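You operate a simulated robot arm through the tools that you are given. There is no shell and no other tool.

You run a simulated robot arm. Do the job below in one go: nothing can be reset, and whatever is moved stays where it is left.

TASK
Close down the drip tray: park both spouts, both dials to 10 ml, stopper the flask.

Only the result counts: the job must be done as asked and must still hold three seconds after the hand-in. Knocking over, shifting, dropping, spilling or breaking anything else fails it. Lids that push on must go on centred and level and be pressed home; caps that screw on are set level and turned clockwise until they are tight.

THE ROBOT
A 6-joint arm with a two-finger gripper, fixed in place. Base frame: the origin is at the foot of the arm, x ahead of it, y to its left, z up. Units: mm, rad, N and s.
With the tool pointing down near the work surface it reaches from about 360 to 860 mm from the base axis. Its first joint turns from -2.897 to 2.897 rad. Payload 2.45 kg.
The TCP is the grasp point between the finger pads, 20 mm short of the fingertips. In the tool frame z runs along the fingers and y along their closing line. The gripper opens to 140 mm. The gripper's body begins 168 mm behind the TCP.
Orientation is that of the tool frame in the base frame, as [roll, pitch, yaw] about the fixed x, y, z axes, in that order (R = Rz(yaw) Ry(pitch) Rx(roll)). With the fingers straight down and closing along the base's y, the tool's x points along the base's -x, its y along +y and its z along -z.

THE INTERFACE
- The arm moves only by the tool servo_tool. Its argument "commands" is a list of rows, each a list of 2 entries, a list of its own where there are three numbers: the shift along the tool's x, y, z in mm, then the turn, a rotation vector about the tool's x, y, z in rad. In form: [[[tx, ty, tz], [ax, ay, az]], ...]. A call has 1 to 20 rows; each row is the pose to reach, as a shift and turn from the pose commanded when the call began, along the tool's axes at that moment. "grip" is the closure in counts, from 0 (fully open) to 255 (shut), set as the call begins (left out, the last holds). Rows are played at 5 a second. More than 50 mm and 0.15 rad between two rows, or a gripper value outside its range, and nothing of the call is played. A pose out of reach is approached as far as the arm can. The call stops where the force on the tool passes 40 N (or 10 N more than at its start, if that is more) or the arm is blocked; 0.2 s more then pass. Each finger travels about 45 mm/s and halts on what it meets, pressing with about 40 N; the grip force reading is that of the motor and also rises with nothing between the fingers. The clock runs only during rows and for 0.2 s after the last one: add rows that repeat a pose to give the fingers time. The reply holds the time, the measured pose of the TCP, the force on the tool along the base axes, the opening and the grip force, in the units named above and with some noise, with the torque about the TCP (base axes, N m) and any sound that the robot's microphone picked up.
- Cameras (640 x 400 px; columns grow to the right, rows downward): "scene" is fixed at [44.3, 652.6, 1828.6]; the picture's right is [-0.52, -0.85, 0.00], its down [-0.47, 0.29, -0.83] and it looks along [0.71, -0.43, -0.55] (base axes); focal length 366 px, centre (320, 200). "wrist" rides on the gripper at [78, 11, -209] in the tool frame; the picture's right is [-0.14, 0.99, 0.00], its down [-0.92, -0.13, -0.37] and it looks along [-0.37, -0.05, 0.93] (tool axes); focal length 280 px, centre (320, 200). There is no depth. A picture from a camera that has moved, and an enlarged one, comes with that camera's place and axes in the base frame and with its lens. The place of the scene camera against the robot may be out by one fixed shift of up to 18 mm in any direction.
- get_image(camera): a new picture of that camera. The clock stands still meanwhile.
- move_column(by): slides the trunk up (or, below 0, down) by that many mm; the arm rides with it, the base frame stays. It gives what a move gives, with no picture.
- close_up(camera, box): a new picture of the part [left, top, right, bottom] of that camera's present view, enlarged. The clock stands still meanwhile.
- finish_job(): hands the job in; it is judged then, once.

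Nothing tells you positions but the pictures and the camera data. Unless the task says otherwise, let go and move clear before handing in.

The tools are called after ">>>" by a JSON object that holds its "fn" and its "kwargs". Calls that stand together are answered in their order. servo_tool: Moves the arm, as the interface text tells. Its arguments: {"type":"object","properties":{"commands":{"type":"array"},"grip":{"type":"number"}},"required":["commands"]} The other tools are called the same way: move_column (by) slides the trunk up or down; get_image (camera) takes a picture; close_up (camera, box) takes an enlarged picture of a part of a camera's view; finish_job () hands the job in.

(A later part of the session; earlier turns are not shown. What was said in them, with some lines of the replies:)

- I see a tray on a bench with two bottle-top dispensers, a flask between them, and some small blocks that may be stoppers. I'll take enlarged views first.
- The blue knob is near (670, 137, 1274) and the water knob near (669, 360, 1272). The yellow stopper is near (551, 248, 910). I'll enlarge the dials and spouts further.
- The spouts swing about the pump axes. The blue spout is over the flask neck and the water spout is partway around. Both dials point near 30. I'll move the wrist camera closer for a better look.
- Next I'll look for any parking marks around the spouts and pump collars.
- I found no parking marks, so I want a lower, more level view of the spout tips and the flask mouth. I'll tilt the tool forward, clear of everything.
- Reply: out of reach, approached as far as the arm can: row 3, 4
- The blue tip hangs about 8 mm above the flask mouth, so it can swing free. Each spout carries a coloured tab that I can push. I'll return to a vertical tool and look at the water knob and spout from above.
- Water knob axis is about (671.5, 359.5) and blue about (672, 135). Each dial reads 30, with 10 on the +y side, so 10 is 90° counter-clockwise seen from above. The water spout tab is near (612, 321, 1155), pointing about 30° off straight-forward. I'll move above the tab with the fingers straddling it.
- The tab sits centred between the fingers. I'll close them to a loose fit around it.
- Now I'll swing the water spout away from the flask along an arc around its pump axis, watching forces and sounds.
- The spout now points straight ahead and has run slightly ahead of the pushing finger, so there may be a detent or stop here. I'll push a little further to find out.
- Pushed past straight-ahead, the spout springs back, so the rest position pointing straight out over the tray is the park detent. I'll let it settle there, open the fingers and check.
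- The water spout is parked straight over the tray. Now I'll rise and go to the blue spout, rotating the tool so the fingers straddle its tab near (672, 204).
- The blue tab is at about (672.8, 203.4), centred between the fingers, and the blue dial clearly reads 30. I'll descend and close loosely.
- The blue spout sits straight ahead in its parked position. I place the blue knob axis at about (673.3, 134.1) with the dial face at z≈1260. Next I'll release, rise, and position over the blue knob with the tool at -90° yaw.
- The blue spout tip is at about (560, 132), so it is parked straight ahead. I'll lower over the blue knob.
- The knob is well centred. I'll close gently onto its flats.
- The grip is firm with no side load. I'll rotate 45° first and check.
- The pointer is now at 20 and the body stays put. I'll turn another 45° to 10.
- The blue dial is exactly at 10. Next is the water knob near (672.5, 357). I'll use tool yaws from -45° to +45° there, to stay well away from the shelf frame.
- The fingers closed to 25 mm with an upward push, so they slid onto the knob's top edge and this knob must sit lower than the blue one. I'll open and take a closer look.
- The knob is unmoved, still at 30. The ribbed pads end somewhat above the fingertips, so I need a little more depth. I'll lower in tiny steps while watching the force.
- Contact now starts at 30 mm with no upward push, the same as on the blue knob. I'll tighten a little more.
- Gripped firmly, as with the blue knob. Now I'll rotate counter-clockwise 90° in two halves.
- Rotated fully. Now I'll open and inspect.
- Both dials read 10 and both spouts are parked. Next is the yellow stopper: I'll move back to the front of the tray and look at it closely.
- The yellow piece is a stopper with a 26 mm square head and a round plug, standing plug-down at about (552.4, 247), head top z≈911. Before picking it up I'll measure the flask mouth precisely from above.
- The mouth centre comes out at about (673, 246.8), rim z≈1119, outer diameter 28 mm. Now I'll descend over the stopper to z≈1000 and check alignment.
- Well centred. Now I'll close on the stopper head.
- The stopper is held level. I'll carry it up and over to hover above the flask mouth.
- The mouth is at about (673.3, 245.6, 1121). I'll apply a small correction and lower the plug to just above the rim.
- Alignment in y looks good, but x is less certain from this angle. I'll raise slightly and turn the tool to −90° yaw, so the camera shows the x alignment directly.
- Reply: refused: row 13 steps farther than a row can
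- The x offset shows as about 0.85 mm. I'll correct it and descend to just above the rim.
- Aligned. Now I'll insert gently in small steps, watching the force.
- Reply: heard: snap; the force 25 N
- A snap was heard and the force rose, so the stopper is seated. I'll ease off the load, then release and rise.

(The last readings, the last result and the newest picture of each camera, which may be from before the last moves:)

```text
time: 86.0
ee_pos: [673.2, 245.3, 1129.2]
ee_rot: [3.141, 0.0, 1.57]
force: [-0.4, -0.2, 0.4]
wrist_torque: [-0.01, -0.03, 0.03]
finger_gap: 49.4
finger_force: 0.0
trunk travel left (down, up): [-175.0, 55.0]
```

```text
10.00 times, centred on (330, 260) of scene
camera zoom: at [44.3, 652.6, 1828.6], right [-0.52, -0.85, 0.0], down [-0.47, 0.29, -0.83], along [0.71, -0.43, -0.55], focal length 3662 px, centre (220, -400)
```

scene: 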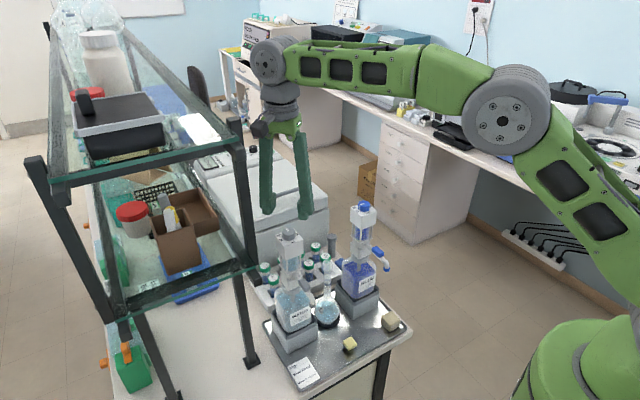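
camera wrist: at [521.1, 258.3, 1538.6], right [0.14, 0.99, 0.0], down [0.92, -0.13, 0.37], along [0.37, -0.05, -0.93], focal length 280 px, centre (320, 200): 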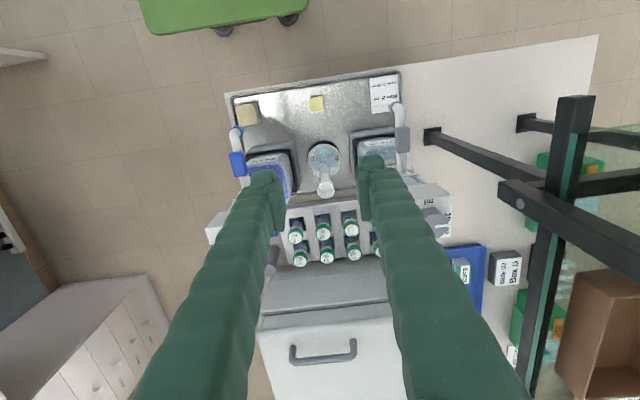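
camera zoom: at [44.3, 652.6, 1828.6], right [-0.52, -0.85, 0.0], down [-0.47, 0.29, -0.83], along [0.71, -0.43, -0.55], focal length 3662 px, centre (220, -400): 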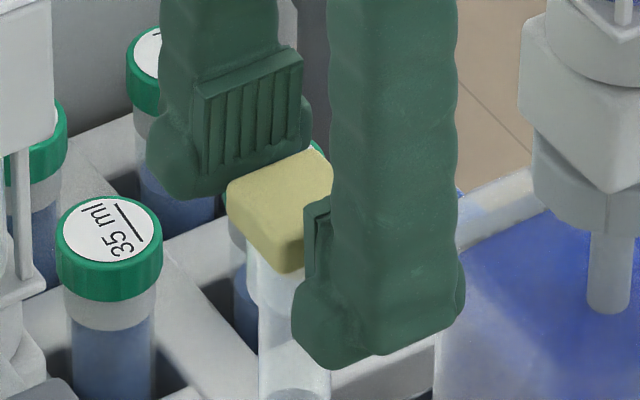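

>>> {"fn": "servo_tool", "kwargs": {"commands": [[[0, 0, -20], [0, 0, 0]], [[0, 0, -50], [0, 0, 0]], [[0, 0, -95], [0, 0, 0]], [[0, 0, -140], [0, 0, 0]], [[0, 0, -185], [0, 0, 0]], [[0, 0, -220], [0, 0, 0]], [[0, 0, -220], [0, 0, 0]]]}}

>>> {"fn": "close_up", "kwargs": {"camera": "scene", "box": [300, 230, 360, 330]}}

>>> {"fn": "close_up", "kwargs": {"camera": "scene", "box": [315, 245, 345, 275]}}

>>> {"fn": "get_image", "kwargs": {"camera": "wrist"}}

>>> {"fn": "close_up", "kwargs": {"camera": "wrist", "box": [290, 110, 350, 170]}}

```text
time: 87.6
ee_pos: [672.1, 242.0, 1347.8]
ee_rot: [-3.141, 0.001, 1.572]
force: [-1.1, 0.2, -0.1]
wrist_torque: [0.01, 0.0, 0.02]
finger_gap: 49.3
finger_force: 0.1
trunk travel left (down, up): [-175.0, 55.0]
```

```text
4.00 times, centred on (330, 280) of scene
camera zoom: at [44.3, 652.6, 1828.6], right [-0.52, -0.85, 0.0], down [-0.47, 0.29, -0.83], along [0.71, -0.43, -0.55], focal length 1465 px, centre (280, -120)
```

zoom: 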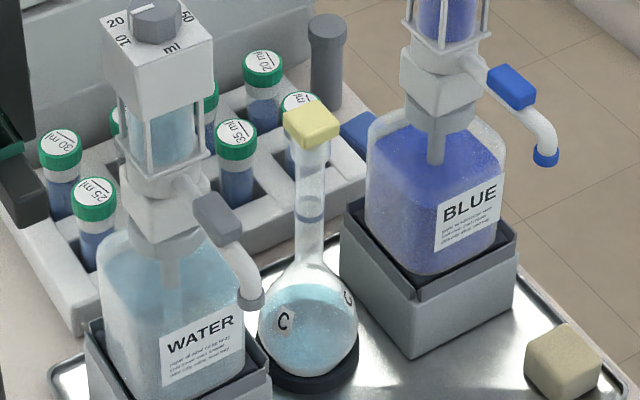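

```text
13.33 times, centred on (330, 260) of scene
camera zoom: at [44.3, 652.6, 1828.6], right [-0.52, -0.85, 0.0], down [-0.47, 0.29, -0.83], along [0.71, -0.43, -0.55], focal length 4883 px, centre (187, -600)
```

zoom: 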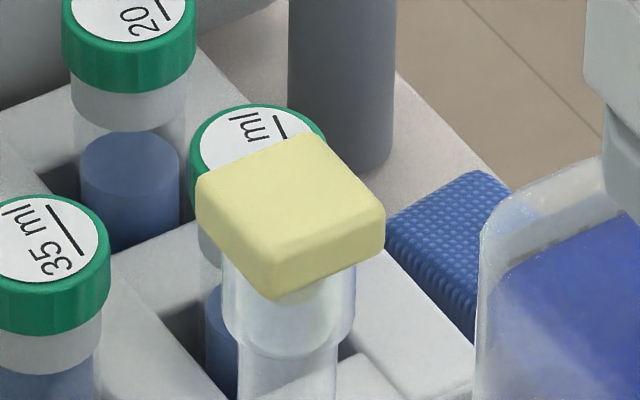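

```text
taken
camera wrist: at [683.2, 322.1, 1556.6], right [0.99, -0.14, 0.0], down [-0.13, -0.92, 0.37], along [-0.05, -0.37, -0.93], focal length 280 px, centre (320, 200)
```

wrist: 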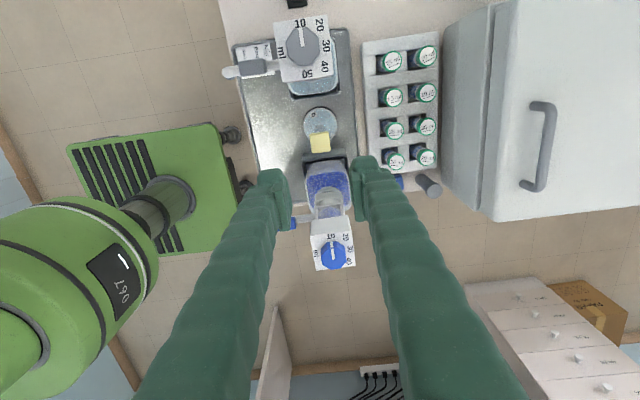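

```text
6.67 times, centred on (320, 140) of wrist
camera zoom: at [683.2, 322.1, 1556.6], right [0.99, -0.14, 0.0], down [-0.13, -0.92, 0.37], along [-0.05, -0.37, -0.93], focal length 1869 px, centre (320, 600)
```

zoom: 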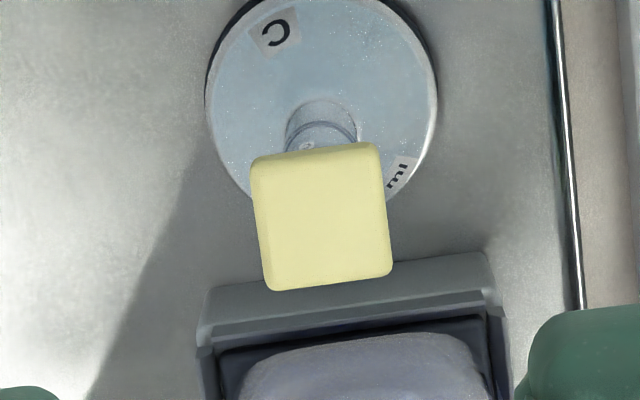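

The stopper sits level and centred. Before handing in I'll verify both spouts and dials once more, and move the arm clear.

>>> {"fn": "close_up", "kwargs": {"camera": "wrist", "box": [215, 10, 345, 90]}}

>>> {"fn": "servo_tool", "kwargs": {"commands": [[[0, 0, -30], [0, 0, 0]], [[0, -40, -30], [0, 0, 0]], [[0, -80, -30], [0, 0, 0]], [[0, -120, -30], [0, 0, 0]], [[0, -160, -30], [0, 0, 0]], [[0, -160, -30], [0, 0, 0]]]}}

>>> {"fn": "get_image", "kwargs": {"camera": "wrist"}}

>>> {"fn": "get_image", "kwargs": {"camera": "scene"}}

```text
4.92 times, centred on (280, 50) of wrist
camera zoom: at [683.2, 322.1, 1556.6], right [0.99, -0.14, 0.0], down [-0.13, -0.92, 0.37], along [-0.05, -0.37, -0.93], focal length 1380 px, centre (517, 938)
```

zoom: 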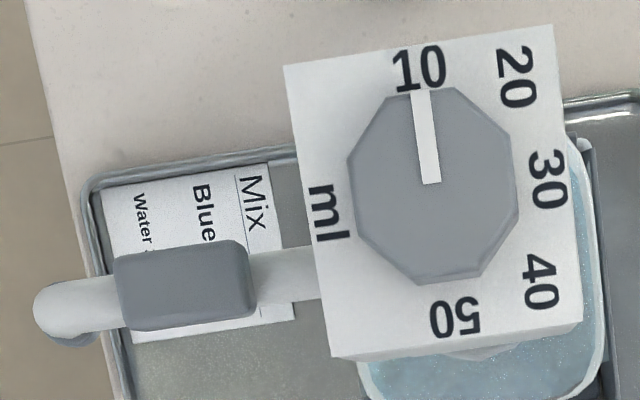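

```text
time: 89.0
ee_pos: [513.0, 243.5, 1375.7]
ee_rot: [3.14, 0.001, 1.57]
force: [0.8, -0.4, 0.6]
wrist_torque: [0.02, 0.03, -0.01]
finger_gap: 49.8
finger_force: 0.0
trunk travel left (down, up): [-175.0, 55.0]
```

```text
taken
camera wrist: at [524.1, 323.5, 1586.0], right [0.99, -0.14, 0.0], down [-0.13, -0.92, 0.37], along [-0.05, -0.37, -0.93], focal length 280 px, centre (320, 200)
```

wrist: 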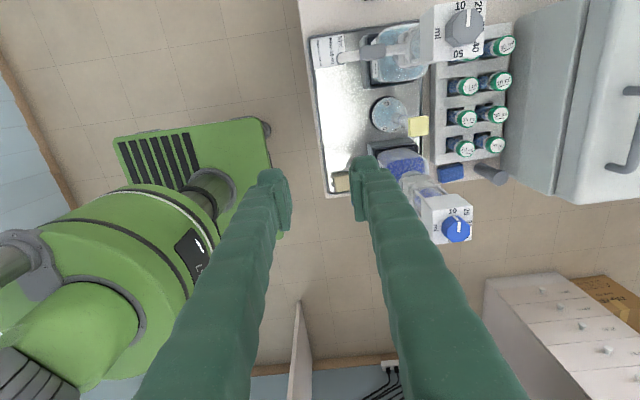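

```text
taken
```

scene: 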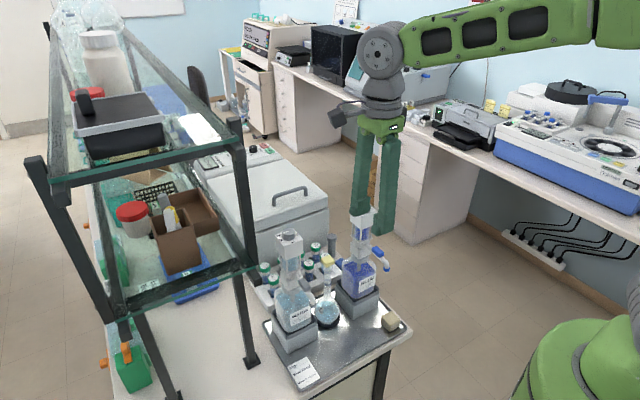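

Both spouts are parked straight out over the tray and both dials point to 10. The stopper is seated level in the flask, nothing else has moved, and the arm is clear. Handing in.

>>> {"fn": "finish_job", "kwargs": {}}

```text
The job is handed in.
```

The drip tray is closed down and the job is handed in. Both spouts are parked, both dials are at 10 ml, and the flask is stoppered.

- **Spouts:** both point straight out over the front of the tray, clear of the flask. Nothing in the pictures marks the parking position. I took it to be straight ahead because the water spout springs back to that position when pushed past it. I did not test the blue spout for the same spring-back.
- **Dials:** both started at 30 and were turned to 10. In the close-ups each pointer lines up with the 10 mark.
- **Stopper:** it went in with an audible snap under a light press, and it sits level and centred on the flask mouth.

Nothing else in the pictures had moved, and the arm was open and clear of the tray when I handed in.
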